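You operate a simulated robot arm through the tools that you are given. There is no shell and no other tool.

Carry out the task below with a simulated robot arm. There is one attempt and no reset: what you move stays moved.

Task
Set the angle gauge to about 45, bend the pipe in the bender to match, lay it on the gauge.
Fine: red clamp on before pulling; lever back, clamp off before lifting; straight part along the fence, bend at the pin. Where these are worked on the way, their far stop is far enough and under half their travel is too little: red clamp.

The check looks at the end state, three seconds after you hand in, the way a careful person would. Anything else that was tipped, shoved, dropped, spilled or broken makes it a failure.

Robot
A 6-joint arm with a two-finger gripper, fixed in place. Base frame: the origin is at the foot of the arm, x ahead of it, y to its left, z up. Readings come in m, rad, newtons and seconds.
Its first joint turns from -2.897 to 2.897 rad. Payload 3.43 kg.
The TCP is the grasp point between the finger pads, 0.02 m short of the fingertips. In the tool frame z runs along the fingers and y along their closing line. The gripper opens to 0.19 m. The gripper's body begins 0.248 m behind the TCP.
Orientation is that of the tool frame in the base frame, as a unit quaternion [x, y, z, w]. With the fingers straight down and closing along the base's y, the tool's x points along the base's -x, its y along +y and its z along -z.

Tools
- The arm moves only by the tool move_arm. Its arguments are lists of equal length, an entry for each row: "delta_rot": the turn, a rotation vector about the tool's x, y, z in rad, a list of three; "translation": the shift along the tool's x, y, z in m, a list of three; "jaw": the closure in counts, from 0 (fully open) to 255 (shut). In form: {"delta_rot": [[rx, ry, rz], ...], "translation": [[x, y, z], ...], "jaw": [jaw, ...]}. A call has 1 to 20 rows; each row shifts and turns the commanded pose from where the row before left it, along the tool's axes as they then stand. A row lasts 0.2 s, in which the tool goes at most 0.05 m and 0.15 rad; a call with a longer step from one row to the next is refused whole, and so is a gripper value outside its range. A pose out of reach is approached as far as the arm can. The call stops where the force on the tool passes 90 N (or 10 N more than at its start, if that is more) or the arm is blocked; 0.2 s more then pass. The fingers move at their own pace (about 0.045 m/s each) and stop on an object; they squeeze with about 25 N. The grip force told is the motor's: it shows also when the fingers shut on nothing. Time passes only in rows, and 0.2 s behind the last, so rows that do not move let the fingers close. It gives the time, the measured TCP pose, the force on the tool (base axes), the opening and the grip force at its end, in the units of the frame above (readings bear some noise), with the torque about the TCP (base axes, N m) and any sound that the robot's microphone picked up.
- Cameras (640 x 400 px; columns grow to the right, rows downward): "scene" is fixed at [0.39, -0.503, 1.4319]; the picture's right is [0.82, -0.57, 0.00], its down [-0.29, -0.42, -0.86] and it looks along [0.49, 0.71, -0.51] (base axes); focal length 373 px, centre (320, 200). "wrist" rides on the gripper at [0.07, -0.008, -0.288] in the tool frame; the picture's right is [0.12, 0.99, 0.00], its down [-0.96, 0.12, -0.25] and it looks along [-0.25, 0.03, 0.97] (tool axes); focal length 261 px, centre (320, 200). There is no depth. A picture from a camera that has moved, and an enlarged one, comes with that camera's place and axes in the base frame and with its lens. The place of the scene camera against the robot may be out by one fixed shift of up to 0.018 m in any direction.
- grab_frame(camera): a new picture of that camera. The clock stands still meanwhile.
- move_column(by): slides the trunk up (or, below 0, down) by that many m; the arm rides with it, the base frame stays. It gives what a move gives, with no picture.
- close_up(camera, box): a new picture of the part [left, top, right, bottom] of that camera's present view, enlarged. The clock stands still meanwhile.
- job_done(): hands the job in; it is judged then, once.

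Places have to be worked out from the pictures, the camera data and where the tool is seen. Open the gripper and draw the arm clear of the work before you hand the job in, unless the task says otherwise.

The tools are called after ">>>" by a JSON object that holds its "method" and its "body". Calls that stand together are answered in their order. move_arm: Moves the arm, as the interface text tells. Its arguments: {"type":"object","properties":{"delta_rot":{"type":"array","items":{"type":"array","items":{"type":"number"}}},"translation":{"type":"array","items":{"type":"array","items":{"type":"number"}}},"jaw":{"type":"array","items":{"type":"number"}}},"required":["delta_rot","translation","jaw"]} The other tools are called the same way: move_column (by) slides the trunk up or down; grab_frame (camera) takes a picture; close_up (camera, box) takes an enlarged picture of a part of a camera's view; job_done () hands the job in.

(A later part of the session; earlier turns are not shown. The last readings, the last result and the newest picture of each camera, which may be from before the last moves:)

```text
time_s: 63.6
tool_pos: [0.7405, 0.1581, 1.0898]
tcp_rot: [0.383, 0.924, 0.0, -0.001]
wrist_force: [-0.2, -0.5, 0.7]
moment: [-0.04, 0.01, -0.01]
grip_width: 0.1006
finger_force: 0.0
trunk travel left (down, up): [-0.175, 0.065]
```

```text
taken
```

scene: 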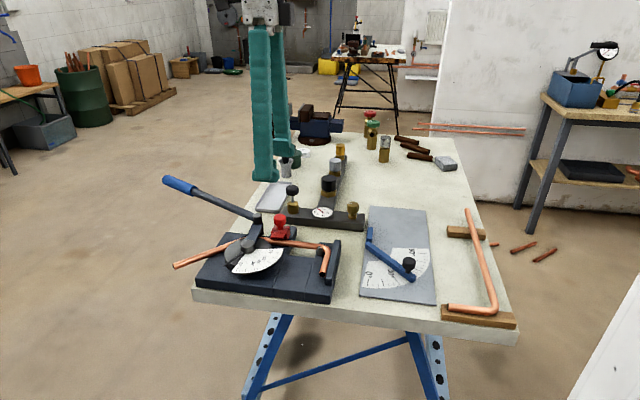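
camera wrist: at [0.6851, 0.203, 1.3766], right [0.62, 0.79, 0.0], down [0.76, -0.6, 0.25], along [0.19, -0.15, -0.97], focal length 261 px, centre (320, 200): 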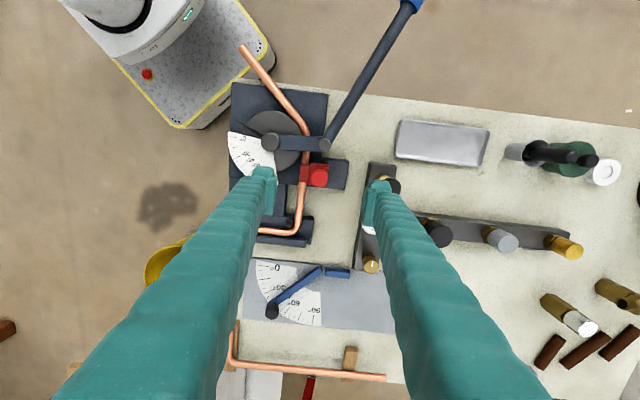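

Enlarge the tail and straight part from this overhead view to measure the bend.

>>> {"method": "close_up", "body": {"camera": "wrist", "box": [230, 35, 310, 85]}}

>>> {"method": "close_up", "body": {"camera": "wrist", "box": [250, 80, 330, 130]}}

>>> {"method": "close_up", "body": {"camera": "wrist", "box": [270, 140, 350, 190]}}

>>> {"method": "close_up", "body": {"camera": "wrist", "box": [260, 180, 340, 230]}}

```text
8.00 times, centred on (270, 60) of wrist
camera zoom: at [0.6851, 0.203, 1.3766], right [0.62, 0.79, 0.0], down [0.76, -0.6, 0.25], along [0.19, -0.15, -0.97], focal length 2085 px, centre (720, 1320)
```

zoom: 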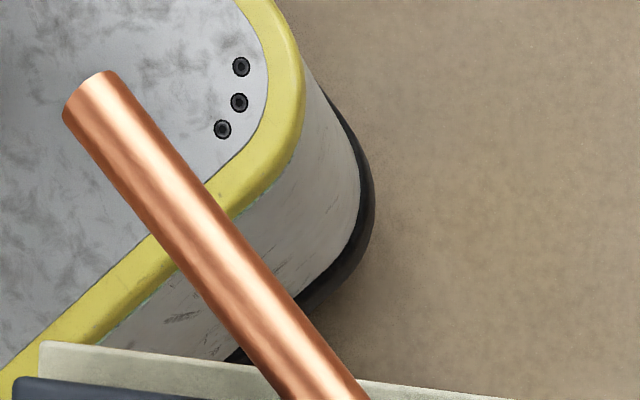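

```text
8.00 times, centred on (290, 105) of wrist
camera zoom: at [0.6851, 0.203, 1.3766], right [0.62, 0.79, 0.0], down [0.76, -0.6, 0.25], along [0.19, -0.15, -0.97], focal length 2085 px, centre (560, 960)
```

zoom: 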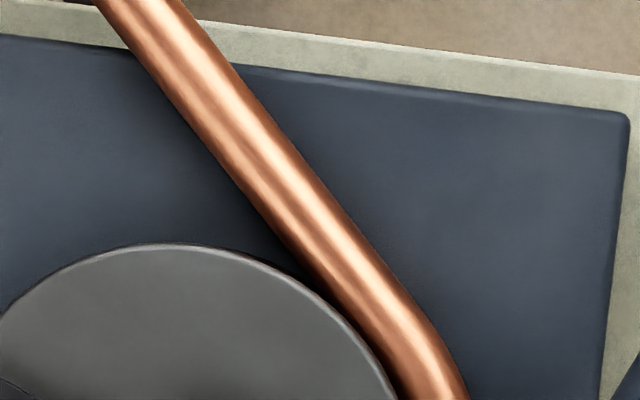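

```text
8.00 times, centred on (310, 165) of wrist
camera zoom: at [0.6851, 0.203, 1.3766], right [0.62, 0.79, 0.0], down [0.76, -0.6, 0.25], along [0.19, -0.15, -0.97], focal length 2085 px, centre (400, 480)
```

zoom: 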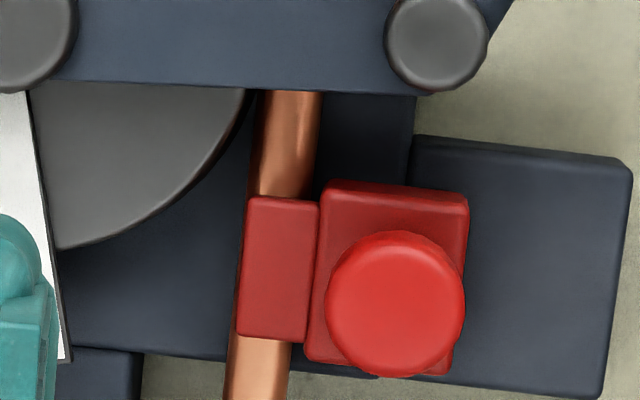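

```text
8.00 times, centred on (300, 205) of wrist
camera zoom: at [0.6851, 0.203, 1.3766], right [0.62, 0.79, 0.0], down [0.76, -0.6, 0.25], along [0.19, -0.15, -0.97], focal length 2085 px, centre (480, 160)
```

zoom: 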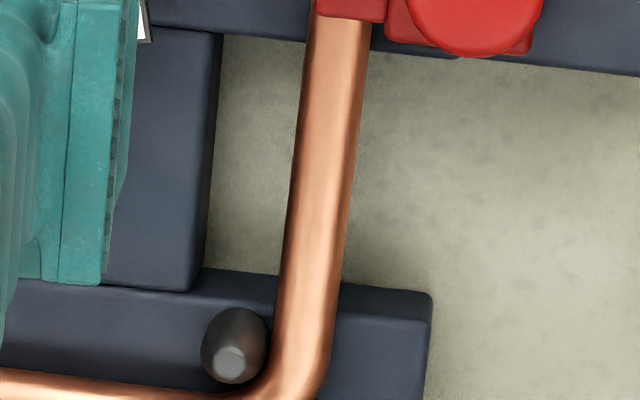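

Bend measures ≈46° relaxed, matching the blade (≈45.6°). Now release the clamp: descend around the red knob again.

>>> {"method": "move_arm", "body": {"delta_rot": [[0, 0, 0], [0, 0, 0], [0, 0, 0], [0, 0, 0], [0, 0, 0], [0, 0, 0], [0, 0, 0], [0, 0, 0], [0, 0, 0], [0, 0, 0], [0, 0, 0], [0, 0, 0], [0, 0, 0]], "translation": [[0, 0, 0], [-0.001, 0, 0.03], [0, 0, 0.03], [0, 0, 0.03], [0, 0, 0.025], [0, 0, 0.02], [0, 0, 0.011], [0, 0, 0], [0, 0, 0], [0, 0, 0], [0, 0, 0], [0, 0, 0], [0, 0, 0]], "jaw": [161, 161, 161, 161, 161, 161, 161, 161, 255, 255, 255, 255, 255]}}

>>> {"method": "close_up", "body": {"camera": "wrist", "box": [220, 120, 420, 245]}}

>>> {"method": "close_up", "body": {"camera": "scene", "box": [235, 180, 335, 260]}}

```text
time_s: 66.4
tool_pos: [0.7409, 0.1564, 0.9442]
tcp_rot: [0.382, 0.924, -0.001, 0.0]
wrist_force: [-0.1, -1.0, -1.7]
moment: [-0.02, -0.04, -0.05]
grip_width: 0.0285
finger_force: 44.9
trunk travel left (down, up): [-0.175, 0.065]
```

```text
3.20 times, centred on (320, 182) of wrist
camera zoom: at [0.6858, 0.2007, 1.2303], right [0.62, 0.79, 0.0], down [0.76, -0.6, 0.25], along [0.19, -0.15, -0.97], focal length 834 px, centre (320, 256)
```

zoom: 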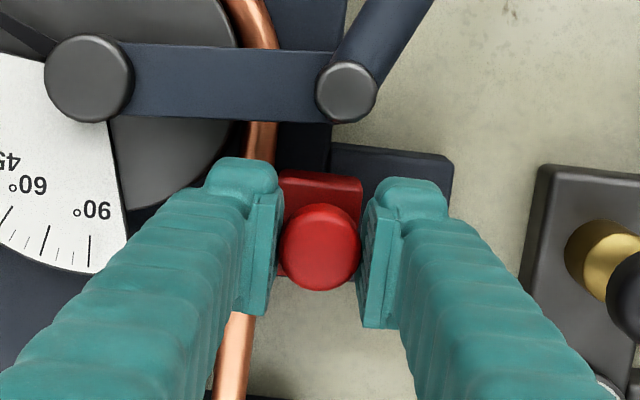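

```text
5.00 times, centred on (285, 220) of scene
camera zoom: at [0.39, -0.503, 1.4319], right [0.82, -0.57, 0.0], down [-0.29, -0.42, -0.86], along [0.49, 0.71, -0.51], focal length 1866 px, centre (495, 100)
```

zoom: 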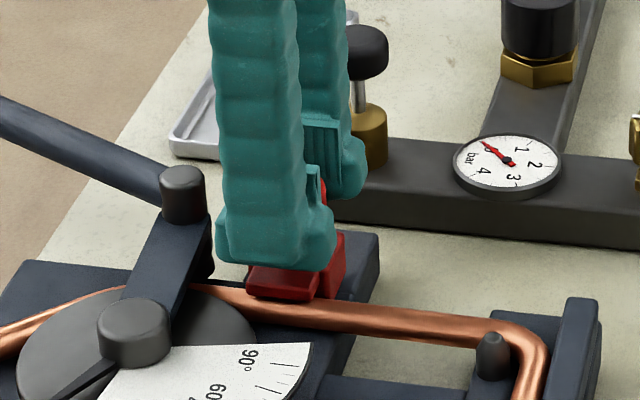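

Knob gripped. Slide the clamp back off the pipe to its original position (~29 mm).

>>> {"method": "move_arm", "body": {"delta_rot": [[0, 0, 0], [0, 0, 0], [0, 0, 0], [0, 0, 0], [0, 0, 0], [0, 0, 0], [0, 0, 0], [0, 0, 0], [0, 0, 0]], "translation": [[0, 0.004, 0], [0, 0.004, 0], [0, 0.004, 0], [0, 0.004, 0], [0, 0.004, 0], [0, 0.004, 0], [0, 0.004, 0], [0, 0.002, 0], [0, 0, 0]], "jaw": [255, 255, 255, 255, 255, 255, 255, 255, 255]}}

>>> {"method": "close_up", "body": {"camera": "wrist", "box": [220, 120, 420, 245]}}

>>> {"method": "close_up", "body": {"camera": "scene", "box": [235, 180, 335, 260]}}

```text
time_s: 68.4
tool_pos: [0.7621, 0.1781, 0.9432]
tcp_rot: [0.384, 0.923, -0.001, 0.001]
wrist_force: [-1.4, -3.7, -13.8]
moment: [-0.05, 0.04, -0.02]
grip_width: 0.0282
finger_force: 44.7
trunk travel left (down, up): [-0.175, 0.065]
```

```text
3.20 times, centred on (320, 182) of wrist
camera zoom: at [0.707, 0.2219, 1.2304], right [0.62, 0.79, 0.0], down [0.76, -0.6, 0.25], along [0.19, -0.15, -0.97], focal length 834 px, centre (320, 256)
```

zoom: 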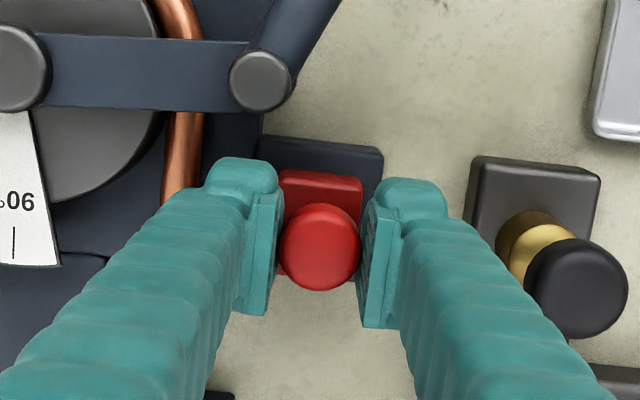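

```text
5.00 times, centred on (285, 220) of scene
camera zoom: at [0.39, -0.503, 1.4319], right [0.82, -0.57, 0.0], down [-0.29, -0.42, -0.86], along [0.49, 0.71, -0.51], focal length 1866 px, centre (495, 100)
```

zoom: 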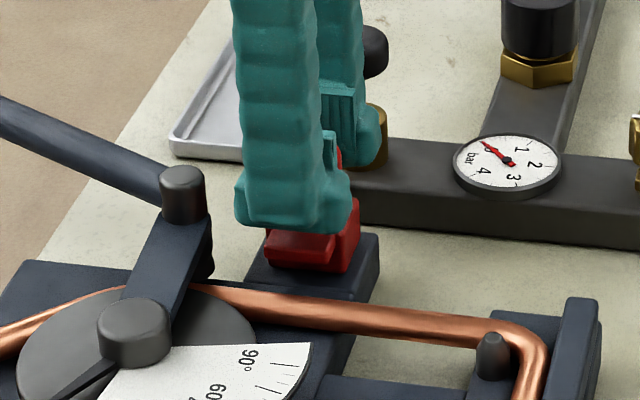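

Clamp is fully off. Release its knob, rise, and move over the straight part between clamp and hook for picking up the pipe.

>>> {"method": "move_arm", "body": {"delta_rot": [[0, 0, 0], [0, 0, 0], [0, 0, 0], [0, 0, 0], [0, 0, 0], [0, 0, 0], [0, 0, 0], [0, 0, 0], [0, 0, 0], [0, 0, 0]], "translation": [[0, 0, 0], [0, 0, 0], [0, 0, -0.03], [0, 0, -0.035], [0, 0, -0.035], [-0.0186, -0.0189, 0], [-0.0186, -0.0189, 0], [-0.0186, -0.0189, 0], [0, 0, 0], [0, 0, 0]], "jaw": [174, 174, 174, 174, 174, 160, 160, 160, 160, 160]}}

>>> {"method": "grab_frame", "body": {"camera": "wrist"}}

>>> {"method": "close_up", "body": {"camera": "wrist", "box": [220, 60, 420, 220]}}

>>> {"method": "close_up", "body": {"camera": "scene", "box": [150, 190, 350, 310]}}

```text
time_s: 70.6
tool_pos: [0.7601, 0.099, 1.0451]
tcp_rot: [0.382, 0.924, 0.0, 0.0]
wrist_force: [-0.2, 0.0, -0.1]
moment: [0.02, 0.01, 0.0]
grip_width: 0.0709
finger_force: 0.0
trunk travel left (down, up): [-0.175, 0.065]
```

```text
taken
camera wrist: at [0.7055, 0.1433, 1.331], right [0.62, 0.79, 0.0], down [0.76, -0.6, 0.25], along [0.19, -0.15, -0.97], focal length 261 px, centre (320, 200)
```

wrist: 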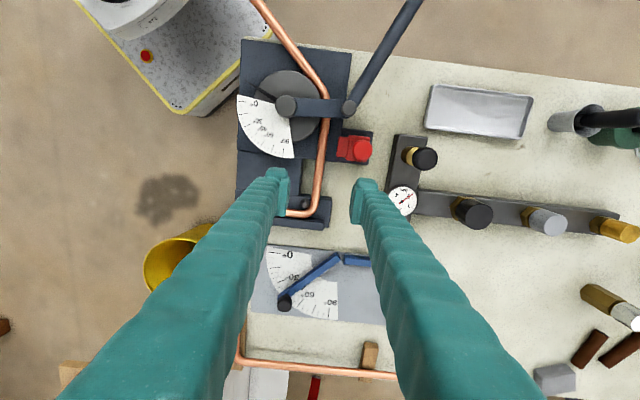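

```text
2.50 times, centred on (320, 140) of wrist
camera zoom: at [0.7055, 0.1433, 1.331], right [0.62, 0.79, 0.0], down [0.76, -0.6, 0.25], along [0.19, -0.15, -0.97], focal length 652 px, centre (320, 350)
```

zoom: 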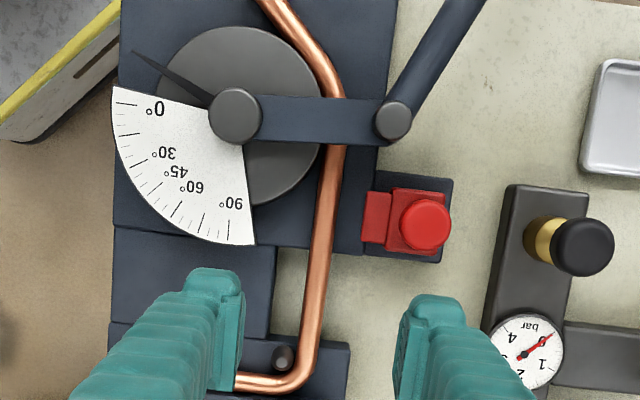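

```text
3.20 times, centred on (250, 250) of scene
camera zoom: at [0.39, -0.503, 1.4319], right [0.82, -0.57, 0.0], down [-0.29, -0.42, -0.86], along [0.49, 0.71, -0.51], focal length 1194 px, centre (544, 40)
```

zoom: 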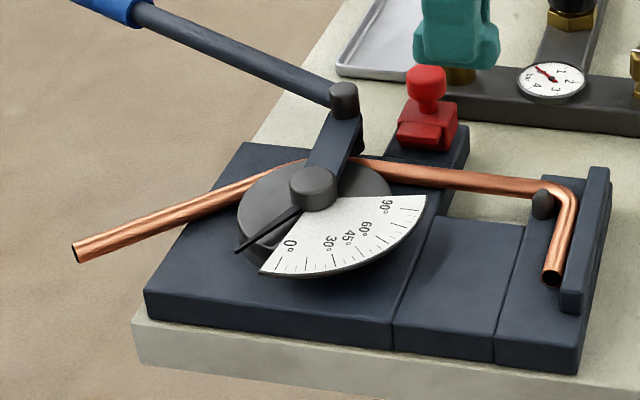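

The pipe is ~3 mm to the −y tool side of the TCP line. Narrow the jaw to 30 mm, correct, and descend around the straight part.

>>> {"method": "move_arm", "body": {"delta_rot": [[0, 0, 0], [0, 0, 0], [0, 0, 0], [0, 0, 0], [0, 0, 0], [0, 0, 0], [0, 0, 0]], "translation": [[0, -0.003, 0], [0, 0, 0.03], [0, 0, 0.03], [0, 0, 0.03], [0, 0, 0.025], [0, 0, 0.015], [0, 0, 0]], "jaw": [215, 215, 215, 215, 215, 215, 215]}}

>>> {"method": "close_up", "body": {"camera": "wrist", "box": [240, 120, 400, 220]}}

>>> {"method": "close_up", "body": {"camera": "scene", "box": [250, 190, 350, 290]}}

```text
time_s: 72.2
tool_pos: [0.7581, 0.095, 0.913]
tcp_rot: [0.383, 0.924, 0.0, 0.0]
wrist_force: [-0.9, 0.0, -0.5]
moment: [0.03, 0.03, -0.02]
grip_width: 0.0298
finger_force: 0.1
trunk travel left (down, up): [-0.175, 0.065]
```

```text
4.00 times, centred on (320, 170) of wrist
camera zoom: at [0.7032, 0.1393, 1.2], right [0.62, 0.79, 0.0], down [0.76, -0.6, 0.25], along [0.19, -0.15, -0.97], focal length 1043 px, centre (320, 320)
```

zoom: 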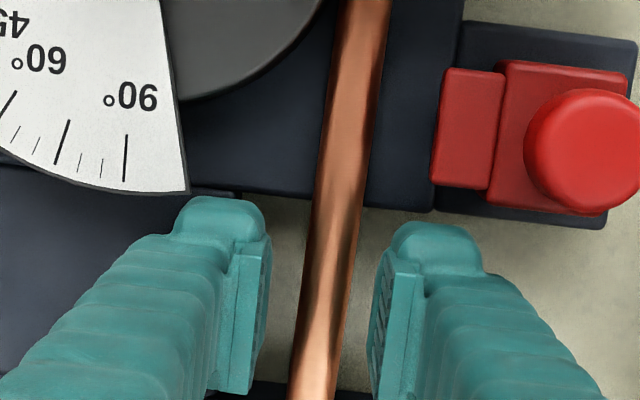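

```text
4.00 times, centred on (300, 240) of scene
camera zoom: at [0.39, -0.503, 1.4319], right [0.82, -0.57, 0.0], down [-0.29, -0.42, -0.86], along [0.49, 0.71, -0.51], focal length 1492 px, centre (400, 40)
```

zoom: 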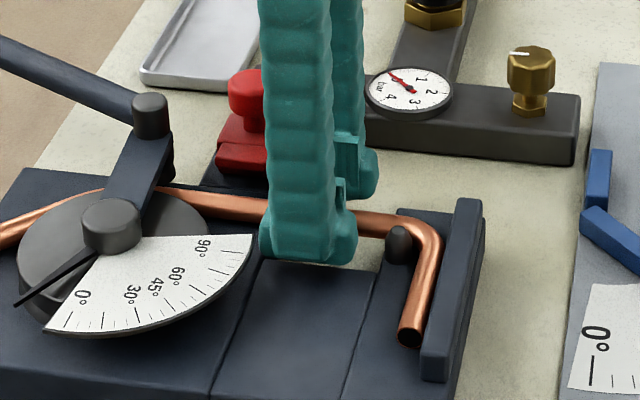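

Straddling nicely. Lower 13 mm to pipe height and close.

>>> {"method": "move_arm", "body": {"delta_rot": [[0, 0, 0], [0, 0, 0], [0, 0, 0], [0, 0, 0], [0, 0, 0], [0, 0, 0]], "translation": [[0, 0, 0.007], [0, 0, 0.006], [0, 0, 0], [0, 0, 0], [0, 0, 0], [0, 0, 0]], "jaw": [215, 215, 215, 255, 255, 255]}}

>>> {"method": "close_up", "body": {"camera": "wrist", "box": [240, 120, 400, 220]}}

>>> {"method": "close_up", "body": {"camera": "scene", "box": [220, 190, 345, 290]}}

```text
time_s: 73.5
tool_pos: [0.7599, 0.0966, 0.9037]
tcp_rot: [0.382, 0.924, 0.0, 0.001]
wrist_force: [4.4, 5.7, 17.5]
moment: [0.02, -0.2, -0.56]
grip_width: 0.0136
finger_force: 24.5
trunk travel left (down, up): [-0.175, 0.065]
stopped in row 6: the force on the tool passed its limit at 92 N (the readings are from after the stop); the commanded pose is now the measured one
```

```text
4.00 times, centred on (320, 170) of wrist
camera zoom: at [0.7035, 0.1406, 1.1893], right [0.62, 0.79, 0.0], down [0.76, -0.6, 0.25], along [0.2, -0.15, -0.97], focal length 1043 px, centre (320, 320)
```

zoom: 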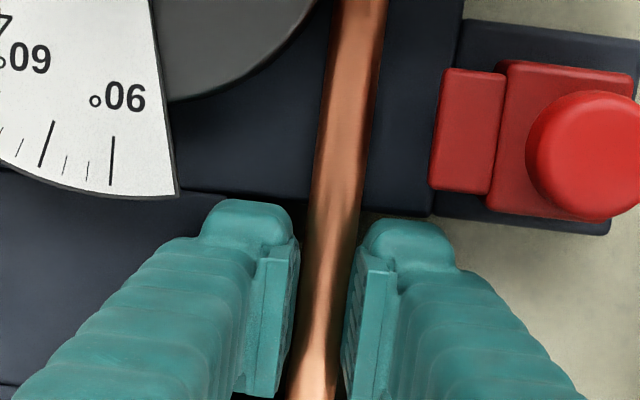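

```text
4.00 times, centred on (282, 240) of scene
camera zoom: at [0.39, -0.503, 1.4319], right [0.82, -0.57, 0.0], down [-0.29, -0.42, -0.86], along [0.49, 0.71, -0.51], focal length 1492 px, centre (470, 40)
```

zoom: 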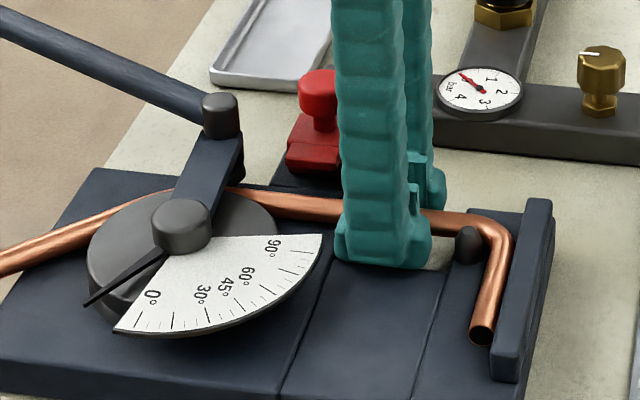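

The fingers closed on the pipe (13.6 mm wide) with a transient side load; the pose has been reset to the measured one. Hold a moment with the jaw shut and read forces.

>>> {"method": "move_arm", "body": {"delta_rot": [[0, 0, 0], [0, 0, 0], [0, 0, 0]], "translation": [[0, 0, 0], [0, 0, 0], [0, 0, 0]], "jaw": [255, 255, 255]}}

>>> {"method": "close_up", "body": {"camera": "wrist", "box": [240, 120, 400, 220]}}

```text
time_s: 74.2
tool_pos: [0.7587, 0.0953, 0.9028]
tcp_rot: [0.383, 0.924, -0.001, 0.001]
wrist_force: [7.7, 23.9, 13.4]
moment: [0.29, -0.02, -0.62]
grip_width: 0.0138
finger_force: 25.2
trunk travel left (down, up): [-0.175, 0.065]
```

```text
4.00 times, centred on (320, 170) of wrist
camera zoom: at [0.7037, 0.1398, 1.1891], right [0.62, 0.79, 0.0], down [0.76, -0.6, 0.25], along [0.19, -0.15, -0.97], focal length 1043 px, centre (320, 320)
```

zoom: 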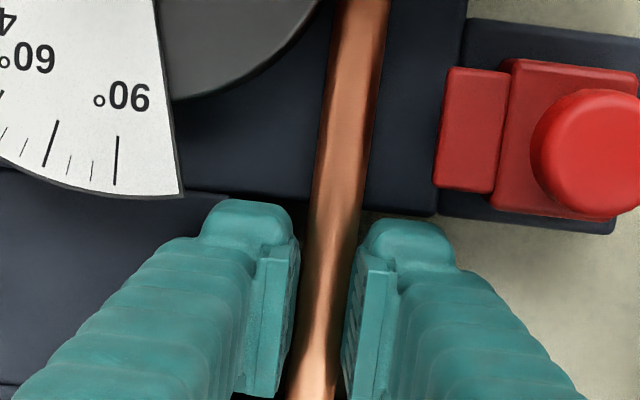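

Pipe is held. Now try lifting very gently by 4 mm and watch the vertical force in case the lever strap is in the way.

>>> {"method": "move_arm", "body": {"delta_rot": [[0, 0, 0], [0, 0, 0], [0, 0, 0]], "translation": [[0, 0, -0.002], [0, 0, -0.002], [0, 0, 0]], "jaw": [255, 255, 255]}}

>>> {"method": "close_up", "body": {"camera": "scene", "box": [220, 190, 345, 290]}}

```text
time_s: 75.0
tool_pos: [0.7602, 0.0946, 0.9058]
tcp_rot: [0.382, 0.924, -0.002, 0.0]
wrist_force: [6.1, 25.0, -9.7]
moment: [0.08, -0.13, -0.56]
grip_width: 0.0137
finger_force: 24.7
trunk travel left (down, up): [-0.175, 0.065]
```

```text
4.00 times, centred on (282, 240) of scene
camera zoom: at [0.39, -0.503, 1.4319], right [0.82, -0.57, 0.0], down [-0.29, -0.42, -0.86], along [0.49, 0.71, -0.51], focal length 1492 px, centre (470, 40)
```

zoom: 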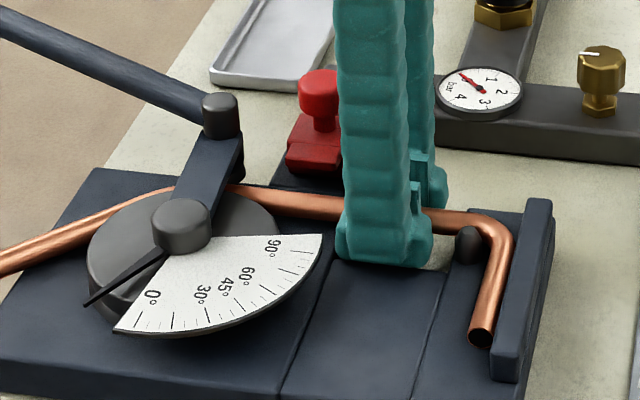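

Vertical force is only −10 N. Continue another 4 mm and compare.

>>> {"method": "move_arm", "body": {"delta_rot": [[0, 0, 0], [0, 0, 0], [0, 0, 0]], "translation": [[0, 0, -0.002], [0, 0, -0.002], [0, 0, 0]], "jaw": [255, 255, 255]}}

>>> {"method": "close_up", "body": {"camera": "scene", "box": [220, 190, 345, 290]}}

>>> {"method": "close_up", "body": {"camera": "wrist", "box": [220, 80, 420, 230]}}

```text
time_s: 75.8
tool_pos: [0.7581, 0.094, 0.9112]
tcp_rot: [0.383, 0.924, -0.001, 0.0]
wrist_force: [8.0, 10.2, 2.7]
moment: [0.06, -0.09, -0.65]
grip_width: 0.0144
finger_force: 25.2
trunk travel left (down, up): [-0.175, 0.065]
```

```text
4.00 times, centred on (282, 240) of scene
camera zoom: at [0.39, -0.503, 1.4319], right [0.82, -0.57, 0.0], down [-0.29, -0.42, -0.86], along [0.49, 0.71, -0.51], focal length 1492 px, centre (470, 40)
```

zoom: 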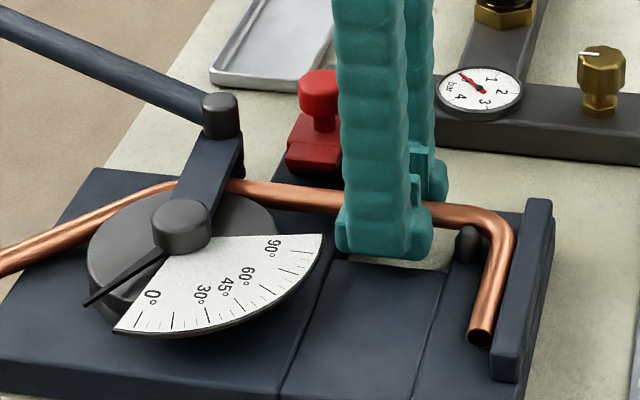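

```text
2.67 times, centred on (320, 155) of wrist
camera zoom: at [0.7039, 0.1388, 1.1973], right [0.62, 0.79, 0.0], down [0.76, -0.6, 0.25], along [0.19, -0.16, -0.97], focal length 695 px, centre (320, 320)
```

zoom: 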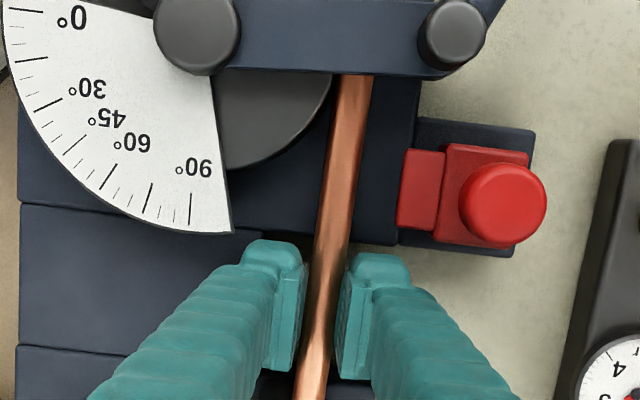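

The pipe is rising with low forces. Continue lifting in small steps.

>>> {"method": "move_arm", "body": {"delta_rot": [[0, 0, 0], [0, 0, 0], [0, 0, 0], [0, 0, 0]], "translation": [[0, 0, -0.003], [0, 0, -0.003], [0, 0, -0.003], [0, 0, 0]], "jaw": [255, 255, 255, 255]}}

>>> {"method": "close_up", "body": {"camera": "scene", "box": [150, 190, 350, 290]}}

>>> {"method": "close_up", "body": {"camera": "scene", "box": [220, 190, 345, 290]}}

```text
time_s: 76.8
tool_pos: [0.7573, 0.094, 0.9203]
tcp_rot: [0.382, 0.924, -0.001, 0.0]
wrist_force: [-1.6, 6.4, -0.6]
moment: [0.02, 0.01, -0.63]
grip_width: 0.0138
finger_force: 24.6
trunk travel left (down, up): [-0.175, 0.065]
```

```text
3.20 times, centred on (250, 240) of scene
camera zoom: at [0.39, -0.503, 1.4319], right [0.82, -0.57, 0.0], down [-0.29, -0.42, -0.86], along [0.49, 0.71, -0.51], focal length 1194 px, centre (544, 72)
```

zoom: 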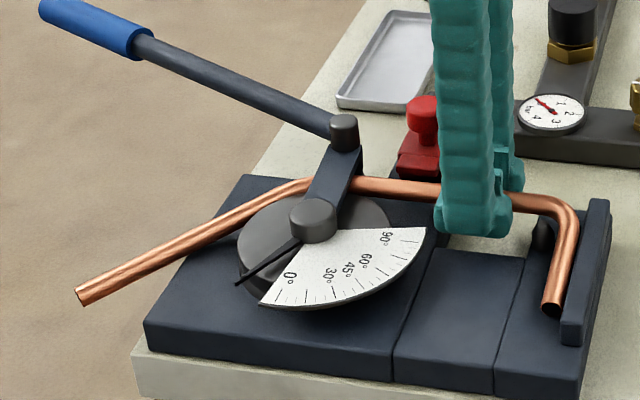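

```text
4.00 times, centred on (282, 240) of scene
camera zoom: at [0.39, -0.503, 1.4319], right [0.82, -0.57, 0.0], down [-0.29, -0.42, -0.86], along [0.49, 0.71, -0.51], focal length 1492 px, centre (470, 40)
```

zoom: 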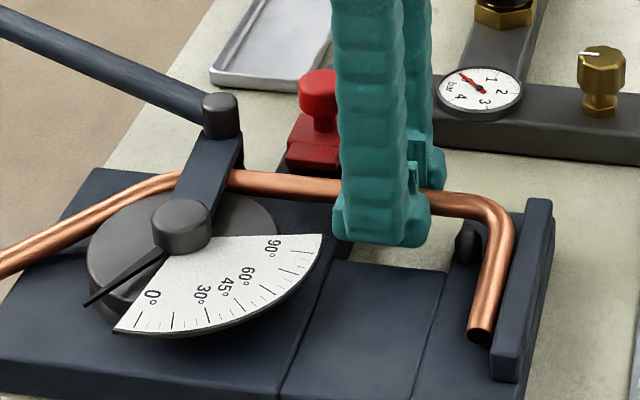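

No resistance from the lever. The pipe has rolled slightly in the grip (hook and tail droop). Lift further and check whether it is stable.

>>> {"method": "move_arm", "body": {"delta_rot": [[0, 0, 0], [0, 0, 0], [0, 0, 0], [0, 0, 0], [0, 0, 0], [0, 0, 0]], "translation": [[0, 0, -0.004], [0, 0, -0.005], [0, 0, -0.006], [0, 0, -0.006], [0, 0, -0.006], [0, 0, 0]], "jaw": [255, 255, 255, 255, 255, 255]}}

>>> {"method": "close_up", "body": {"camera": "scene", "box": [150, 190, 350, 290]}}

>>> {"method": "grab_frame", "body": {"camera": "wrist"}}

```text
time_s: 78.2
tool_pos: [0.759, 0.0939, 0.9466]
tcp_rot: [0.383, 0.924, -0.001, 0.0]
wrist_force: [-4.8, 2.6, -1.0]
moment: [0.08, 0.13, -0.59]
grip_width: 0.0135
finger_force: 24.8
trunk travel left (down, up): [-0.175, 0.065]
```

```text
3.20 times, centred on (250, 240) of scene
camera zoom: at [0.39, -0.503, 1.4319], right [0.82, -0.57, 0.0], down [-0.29, -0.42, -0.86], along [0.49, 0.71, -0.51], focal length 1194 px, centre (544, 72)
```

zoom: 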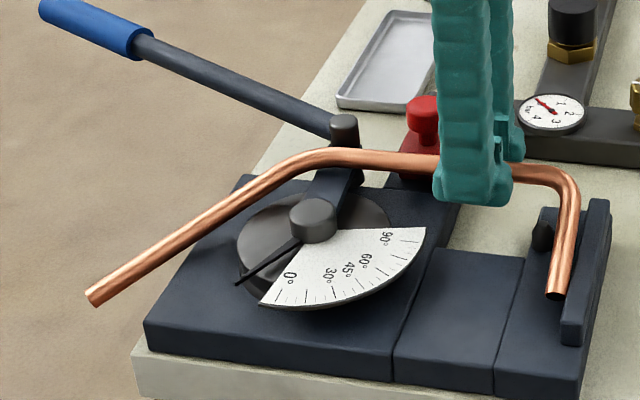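

```text
taken
camera wrist: at [0.7034, 0.139, 1.2332], right [0.62, 0.79, 0.0], down [0.76, -0.6, 0.25], along [0.19, -0.15, -0.97], focal length 261 px, centre (320, 200)
```

wrist: 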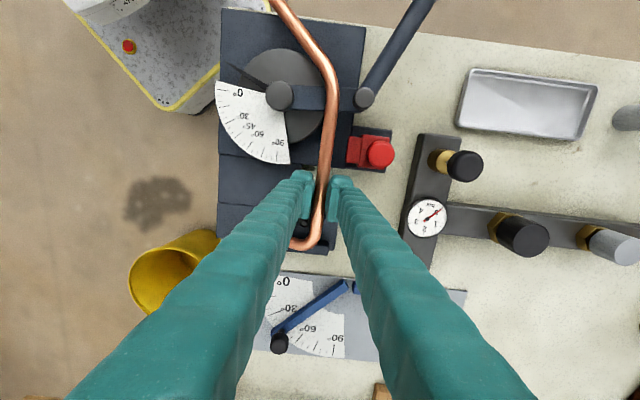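

Pipe is clear of the strap. Hold still for a second to see whether the roll drifts under gravity.

>>> {"method": "move_arm", "body": {"delta_rot": [[0, 0, 0], [0, 0, 0], [0, 0, 0], [0, 0, 0], [0, 0, 0]], "translation": [[0, 0, -0.004], [0, 0, 0], [0, 0, 0], [0, 0, 0], [0, 0, 0]], "jaw": [255, 255, 255, 255, 255]}}

>>> {"method": "close_up", "body": {"camera": "scene", "box": [150, 190, 350, 290]}}

>>> {"method": "close_up", "body": {"camera": "wrist", "box": [240, 120, 400, 260]}}

```text
time_s: 79.5
tool_pos: [0.7581, 0.0937, 0.9498]
tcp_rot: [0.383, 0.924, -0.001, 0.001]
wrist_force: [-5.4, 3.9, -1.5]
moment: [0.11, 0.16, -0.61]
grip_width: 0.0133
finger_force: 25.1
trunk travel left (down, up): [-0.175, 0.065]
```

```text
3.20 times, centred on (250, 240) of scene
camera zoom: at [0.39, -0.503, 1.4319], right [0.82, -0.57, 0.0], down [-0.29, -0.42, -0.86], along [0.49, 0.71, -0.51], focal length 1194 px, centre (544, 72)
```

zoom: 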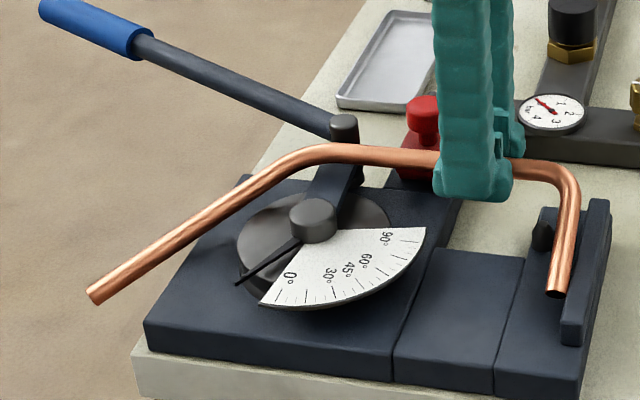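

```text
2.86 times, centred on (320, 190) of wrist
camera zoom: at [0.7035, 0.1388, 1.237], right [0.62, 0.79, 0.0], down [0.76, -0.6, 0.25], along [0.19, -0.15, -0.97], focal length 745 px, centre (320, 229)
```

zoom: 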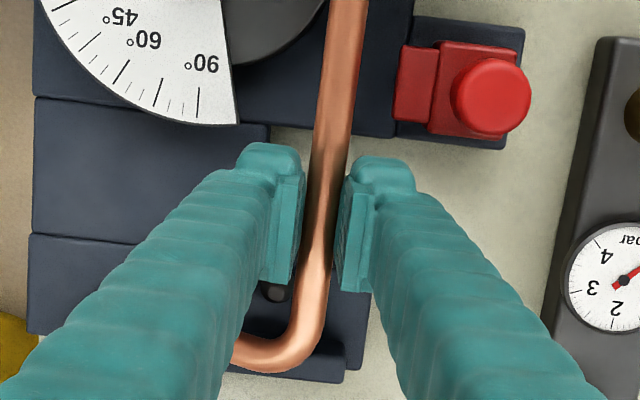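

The pipe rolled ~40° in the grip and this grip point (1.02 m out on the gauge) would be beyond the vertical-tool reach. I'll lower it back into the bender seat and re-grip with the tool slightly tilted for more reach.

>>> {"method": "move_arm", "body": {"delta_rot": [[0, 0, 0], [0, 0, 0], [0, 0, 0], [0, 0, 0], [0, 0, 0], [0, 0, 0], [0, 0, 0], [0, 0, 0]], "translation": [[0, 0, 0.006], [0, 0, 0.006], [0, 0, 0.006], [0, 0, 0.006], [0, 0, 0.006], [0, 0, 0.006], [0, 0, 0.004], [0, 0, 0]], "jaw": [255, 255, 255, 255, 255, 255, 255, 255]}}

>>> {"method": "close_up", "body": {"camera": "scene", "box": [150, 190, 350, 290]}}

```text
time_s: 81.2
tool_pos: [0.76, 0.0948, 0.9113]
tcp_rot: [0.383, 0.924, -0.001, 0.001]
wrist_force: [14.9, 17.7, 7.5]
moment: [0.27, -0.04, -0.42]
grip_width: 0.0116
finger_force: 25.2
trunk travel left (down, up): [-0.175, 0.065]
```

```text
3.20 times, centred on (250, 240) of scene
camera zoom: at [0.39, -0.503, 1.4319], right [0.82, -0.57, 0.0], down [-0.29, -0.42, -0.86], along [0.49, 0.71, -0.51], focal length 1194 px, centre (544, 72)
```

zoom: 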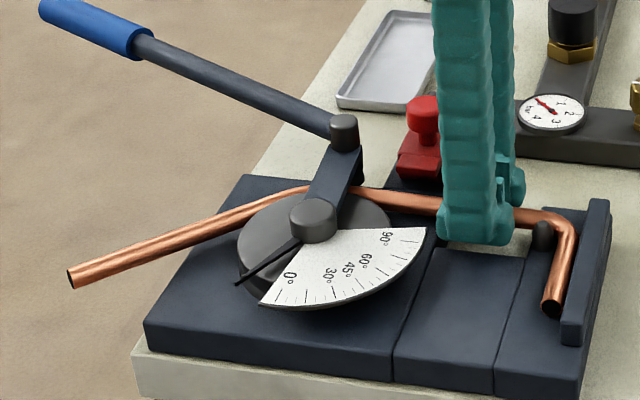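

The pipe is back in its seat. Release it, opening only slightly, and rise clear.

>>> {"method": "move_arm", "body": {"delta_rot": [[0, 0, 0], [0, 0, 0], [0, 0, 0], [0, 0, 0], [0, 0, 0], [0, 0, 0]], "translation": [[0, 0, 0], [0, 0, 0], [0, 0, -0.03], [0, 0, -0.04], [0, 0, -0.04], [0, 0, 0]], "jaw": [210, 210, 210, 210, 210, 210]}}

>>> {"method": "grab_frame", "body": {"camera": "wrist"}}

>>> {"method": "close_up", "body": {"camera": "wrist", "box": [220, 60, 420, 220]}}

>>> {"method": "close_up", "body": {"camera": "scene", "box": [150, 190, 350, 290]}}

```text
time_s: 82.7
tool_pos: [0.7575, 0.0967, 1.0183]
tcp_rot: [0.383, 0.924, -0.001, 0.001]
wrist_force: [-0.3, 0.0, 0.3]
moment: [0.0, 0.01, 0.01]
grip_width: 0.0334
finger_force: 0.1
trunk travel left (down, up): [-0.175, 0.065]
```

```text
taken
camera wrist: at [0.7026, 0.1409, 1.3059], right [0.62, 0.79, 0.0], down [0.76, -0.6, 0.25], along [0.19, -0.15, -0.97], focal length 261 px, centre (320, 200)
```

wrist: 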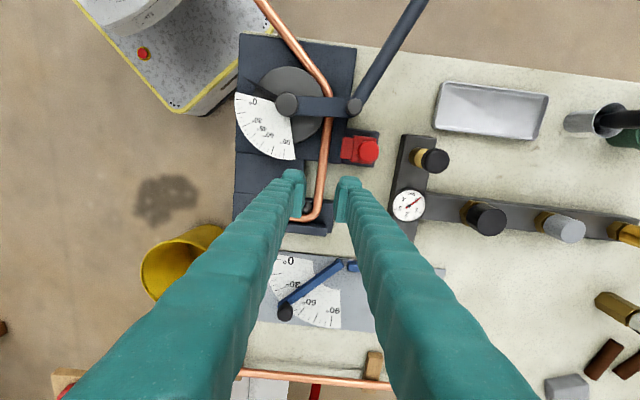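

```text
2.50 times, centred on (320, 140) of wrist
camera zoom: at [0.7026, 0.1409, 1.3059], right [0.62, 0.79, 0.0], down [0.76, -0.6, 0.25], along [0.19, -0.15, -0.97], focal length 652 px, centre (320, 350)
```

zoom: 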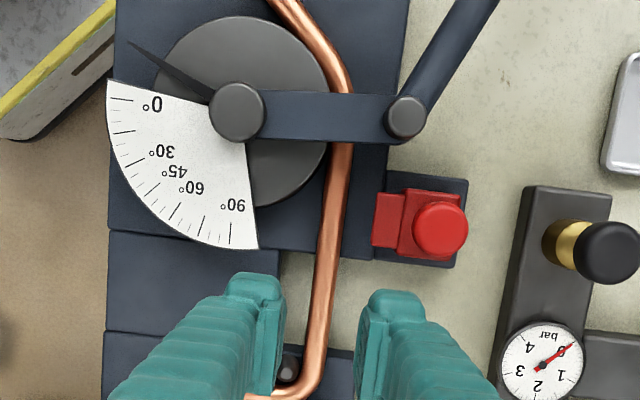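

```text
3.20 times, centred on (250, 240) of scene
camera zoom: at [0.39, -0.503, 1.4319], right [0.82, -0.57, 0.0], down [-0.29, -0.42, -0.86], along [0.49, 0.71, -0.51], focal length 1194 px, centre (544, 72)
```

zoom: 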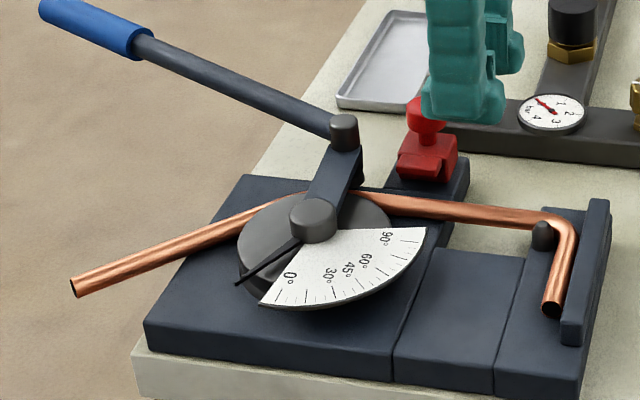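

Re-seated well. I'll measure the pipe's current lines precisely for an exact re-grip point and placement.

>>> {"method": "close_up", "body": {"camera": "wrist", "box": [240, 0, 340, 62]}}

>>> {"method": "close_up", "body": {"camera": "wrist", "box": [280, 150, 360, 200]}}

>>> {"method": "close_up", "body": {"camera": "wrist", "box": [280, 185, 360, 235]}}

```text
6.40 times, centred on (290, 31) of wrist
camera zoom: at [0.7026, 0.1409, 1.3059], right [0.62, 0.79, 0.0], down [0.76, -0.6, 0.25], along [0.19, -0.15, -0.97], focal length 1668 px, centre (512, 1282)
```

zoom: 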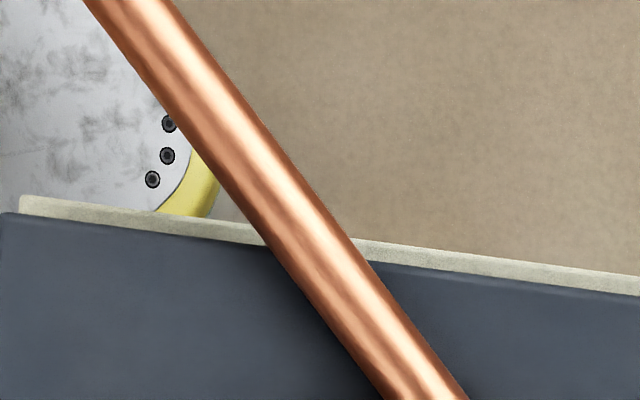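

```text
8.00 times, centred on (320, 175) of wrist
camera zoom: at [0.7026, 0.1409, 1.3059], right [0.62, 0.79, 0.0], down [0.76, -0.6, 0.25], along [0.19, -0.15, -0.97], focal length 2085 px, centre (320, 400)
```

zoom: 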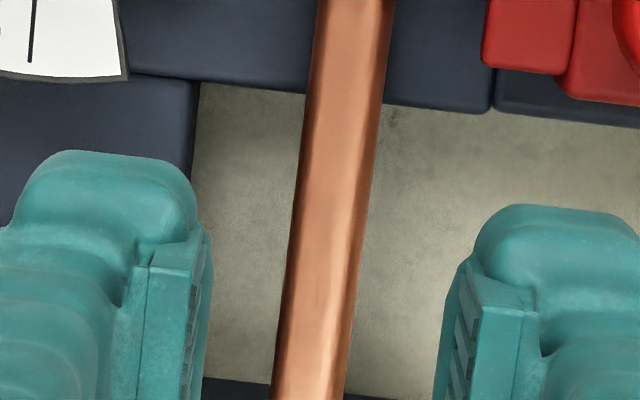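

```text
8.00 times, centred on (320, 210) of wrist
camera zoom: at [0.7026, 0.1409, 1.3059], right [0.62, 0.79, 0.0], down [0.76, -0.6, 0.25], along [0.19, -0.15, -0.97], focal length 2085 px, centre (320, 120)
```

zoom: 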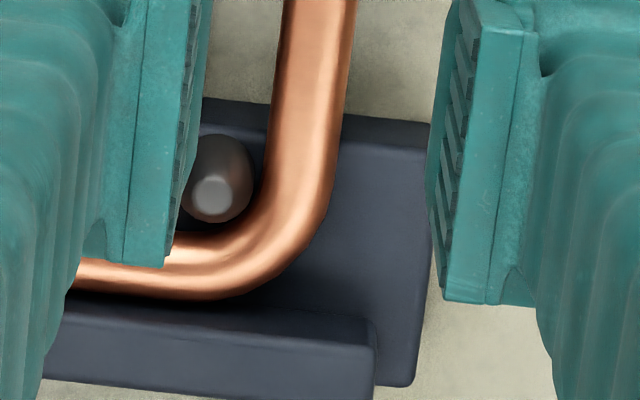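

Bend re-measured at 45.8°; vertex of the pipe ≈(0.670, 0.188), straight along 135°. I'll re-grip near 0.12 m from the vertex with the tool tilted 10° toward the hook, pipe low at the fingertips.

>>> {"method": "move_arm", "body": {"delta_rot": [[0, 0, 0], [0, -0.08727, 0], [0, -0.08727, 0], [0, 0, 0], [0, 0, 0], [0, 0, 0], [0, 0, 0], [0, 0, 0], [0, 0, 0]], "translation": [[0.0054, 0.0027, 0], [0, 0, 0], [0, 0, 0], [0.00356, 0, 0.0202], [0.00356, 0, 0.0202], [0.00356, 0, 0.0202], [0.00356, 0, 0.0202], [0.00178, 0, 0.0101], [0, 0, 0]], "jaw": [217, 217, 217, 217, 217, 217, 217, 217, 217]}}

>>> {"method": "close_up", "body": {"camera": "wrist", "box": [240, 120, 400, 220]}}

>>> {"method": "close_up", "body": {"camera": "scene", "box": [250, 190, 350, 290]}}

```text
time_s: 84.7
tool_pos: [0.7561, 0.101, 0.9264]
tcp_rot: [0.38, 0.921, -0.035, 0.082]
wrist_force: [-0.2, -0.2, 0.0]
moment: [0.04, -0.02, -0.04]
grip_width: 0.028
finger_force: 0.1
trunk travel left (down, up): [-0.175, 0.065]
```

```text
4.00 times, centred on (320, 170) of wrist
camera zoom: at [0.6669, 0.1803, 1.198], right [0.62, 0.79, -0.02], down [0.72, -0.56, 0.41], along [0.31, -0.27, -0.91], focal length 1043 px, centre (320, 320)
```

zoom: 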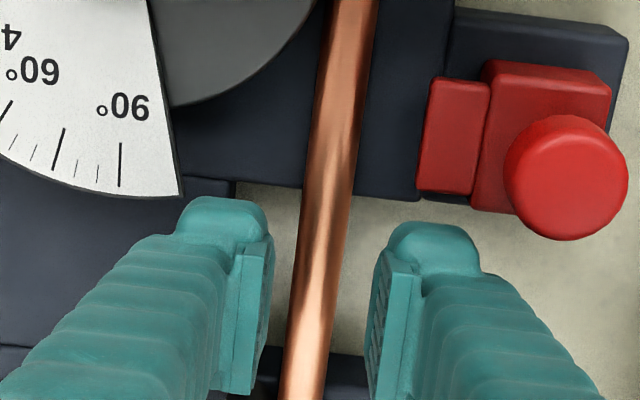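

```text
4.00 times, centred on (300, 240) of scene
camera zoom: at [0.39, -0.503, 1.4319], right [0.82, -0.57, 0.0], down [-0.29, -0.42, -0.86], along [0.49, 0.71, -0.51], focal length 1492 px, centre (400, 40)
```

zoom: 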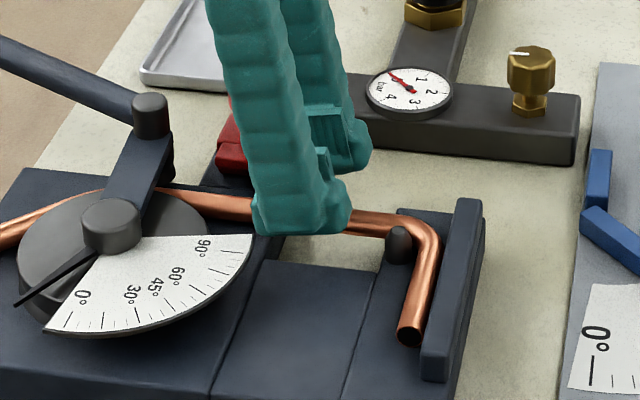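

Alignment within ~1 mm. Lower the last centimetre and close progressively.

>>> {"method": "move_arm", "body": {"delta_rot": [[0, 0, 0], [0, 0, 0], [0, 0, 0], [0, 0, 0], [0, 0, 0], [0, 0, 0], [0, 0, 0], [0, 0, 0]], "translation": [[0.0009, -0.001, 0.0052], [0.0009, 0, 0.0052], [0, 0, 0], [0, 0, 0], [0, 0, 0], [0, 0, 0], [0, 0, 0], [0, 0, 0]], "jaw": [217, 217, 217, 228, 234, 240, 255, 255]}}

>>> {"method": "close_up", "body": {"camera": "wrist", "box": [240, 120, 400, 220]}}

>>> {"method": "close_up", "body": {"camera": "scene", "box": [260, 200, 330, 260]}}

```text
time_s: 86.5
tool_pos: [0.7556, 0.1002, 0.9203]
tcp_rot: [0.381, 0.92, -0.033, 0.081]
wrist_force: [0.9, -1.4, 18.1]
moment: [0.1, 0.16, -0.02]
grip_width: 0.0058
finger_force: 25.1
trunk travel left (down, up): [-0.175, 0.065]
```

```text
4.00 times, centred on (320, 170) of wrist
camera zoom: at [0.6656, 0.1793, 1.189], right [0.62, 0.79, -0.02], down [0.72, -0.56, 0.41], along [0.31, -0.27, -0.91], focal length 1043 px, centre (320, 320)
```

zoom: 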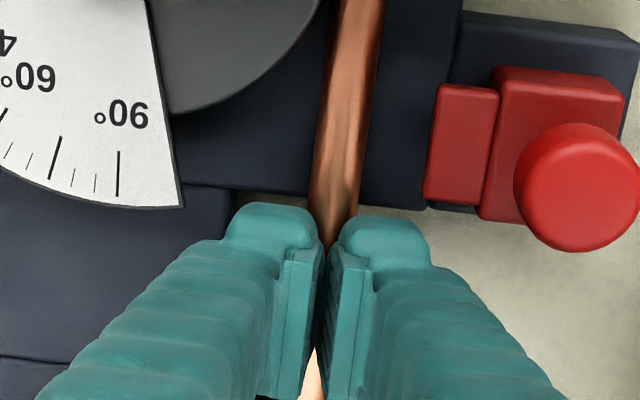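

```text
6.67 times, centred on (295, 230) of scene
camera zoom: at [0.39, -0.503, 1.4319], right [0.82, -0.57, 0.0], down [-0.29, -0.42, -0.86], along [0.49, 0.71, -0.51], focal length 2488 px, centre (487, 0)
```

zoom: 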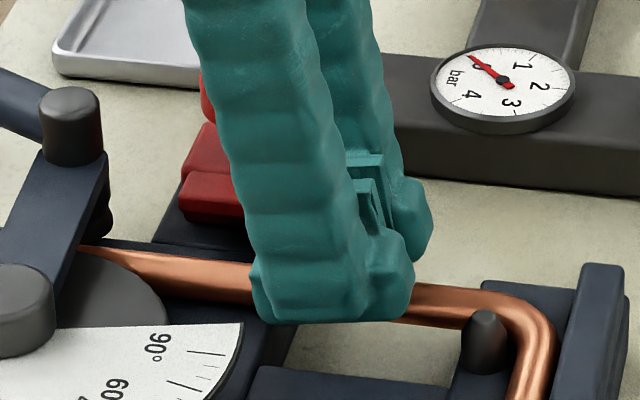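

The fingers closed over the pipe's top (5.8 mm), so the pipe sits ~8 mm lower than assumed (centre ≈0.889). Reopen, go down 10 mm more, close again.

>>> {"method": "move_arm", "body": {"delta_rot": [[0, 0, 0], [0, 0, 0], [0, 0, 0], [0, 0, 0], [0, 0, 0], [0, 0, 0], [0, 0, 0], [0, 0, 0], [0, 0, 0], [0, 0, 0]], "translation": [[0, 0, 0], [0, 0, 0], [0.0009, 0, 0.005], [0.0009, 0, 0.005], [0, 0, 0], [0, 0, 0], [0, 0, 0], [0, 0, 0], [0, 0, 0], [0, 0, 0]], "jaw": [217, 217, 217, 217, 217, 228, 234, 240, 255, 255]}}

>>> {"method": "close_up", "body": {"camera": "wrist", "box": [240, 120, 400, 220]}}

>>> {"method": "close_up", "body": {"camera": "scene", "box": [260, 200, 330, 260]}}

```text
time_s: 88.7
tool_pos: [0.7565, 0.1002, 0.9076]
tcp_rot: [0.382, 0.92, -0.035, 0.08]
wrist_force: [0.7, -0.7, -0.2]
moment: [0.03, 0.03, 0.0]
grip_width: 0.013
finger_force: 25.2
trunk travel left (down, up): [-0.175, 0.065]
```

```text
4.00 times, centred on (320, 170) of wrist
camera zoom: at [0.6658, 0.1793, 1.1774], right [0.62, 0.79, -0.02], down [0.72, -0.56, 0.41], along [0.31, -0.27, -0.91], focal length 1043 px, centre (320, 320)
```

zoom: 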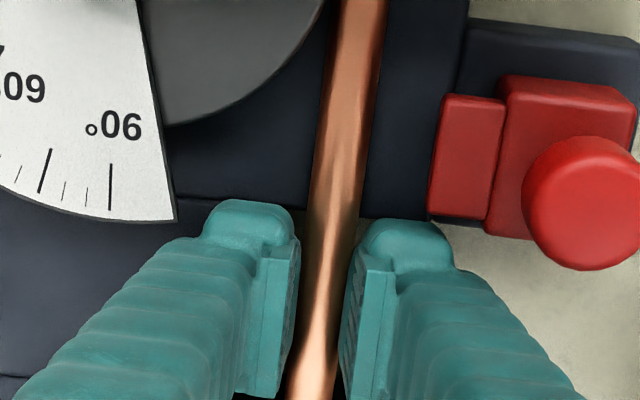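

```text
6.67 times, centred on (295, 230) of scene
camera zoom: at [0.39, -0.503, 1.4319], right [0.82, -0.57, 0.0], down [-0.29, -0.42, -0.86], along [0.49, 0.71, -0.51], focal length 2488 px, centre (487, 0)
```

zoom: 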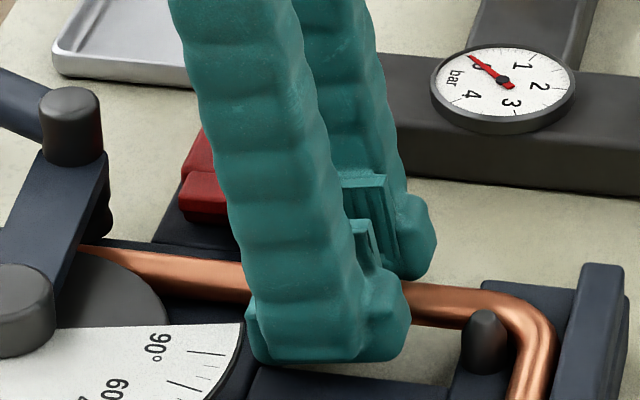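

Nearly the full diameter, but still a bit high on the pipe. Reopen slightly, go 4 mm lower, and re-close for a secure grip.

>>> {"method": "move_arm", "body": {"delta_rot": [[0, 0, 0], [0, 0, 0], [0, 0, 0], [0, 0, 0], [0, 0, 0], [0, 0, 0], [0, 0, 0], [0, 0, 0]], "translation": [[0, 0, 0], [0, 0, 0], [0.0007, 0, 0.004], [0, 0, 0], [0, 0, 0], [0, 0, 0], [0, 0, 0], [0, 0, 0]], "jaw": [225, 225, 225, 225, 233, 240, 255, 255]}}

>>> {"method": "close_up", "body": {"camera": "scene", "box": [260, 200, 330, 260]}}

```text
time_s: 90.5
tool_pos: [0.7549, 0.1001, 0.9031]
tcp_rot: [0.381, 0.921, -0.035, 0.08]
wrist_force: [0.7, 0.8, -0.4]
moment: [-0.05, -0.11, -0.12]
grip_width: 0.0133
finger_force: 25.2
trunk travel left (down, up): [-0.175, 0.065]
```

```text
6.67 times, centred on (295, 230) of scene
camera zoom: at [0.39, -0.503, 1.4319], right [0.82, -0.57, 0.0], down [-0.29, -0.42, -0.86], along [0.49, 0.71, -0.51], focal length 2488 px, centre (487, 0)
```

zoom: 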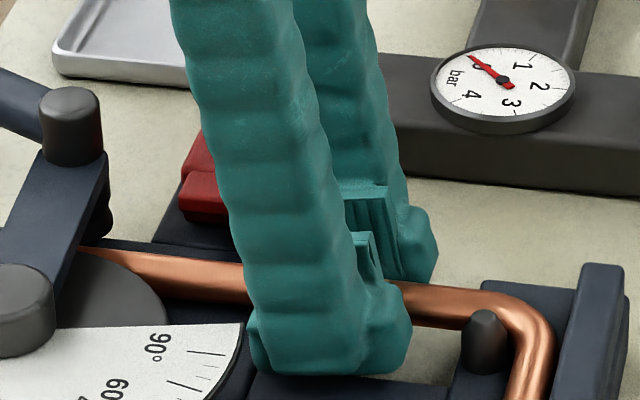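

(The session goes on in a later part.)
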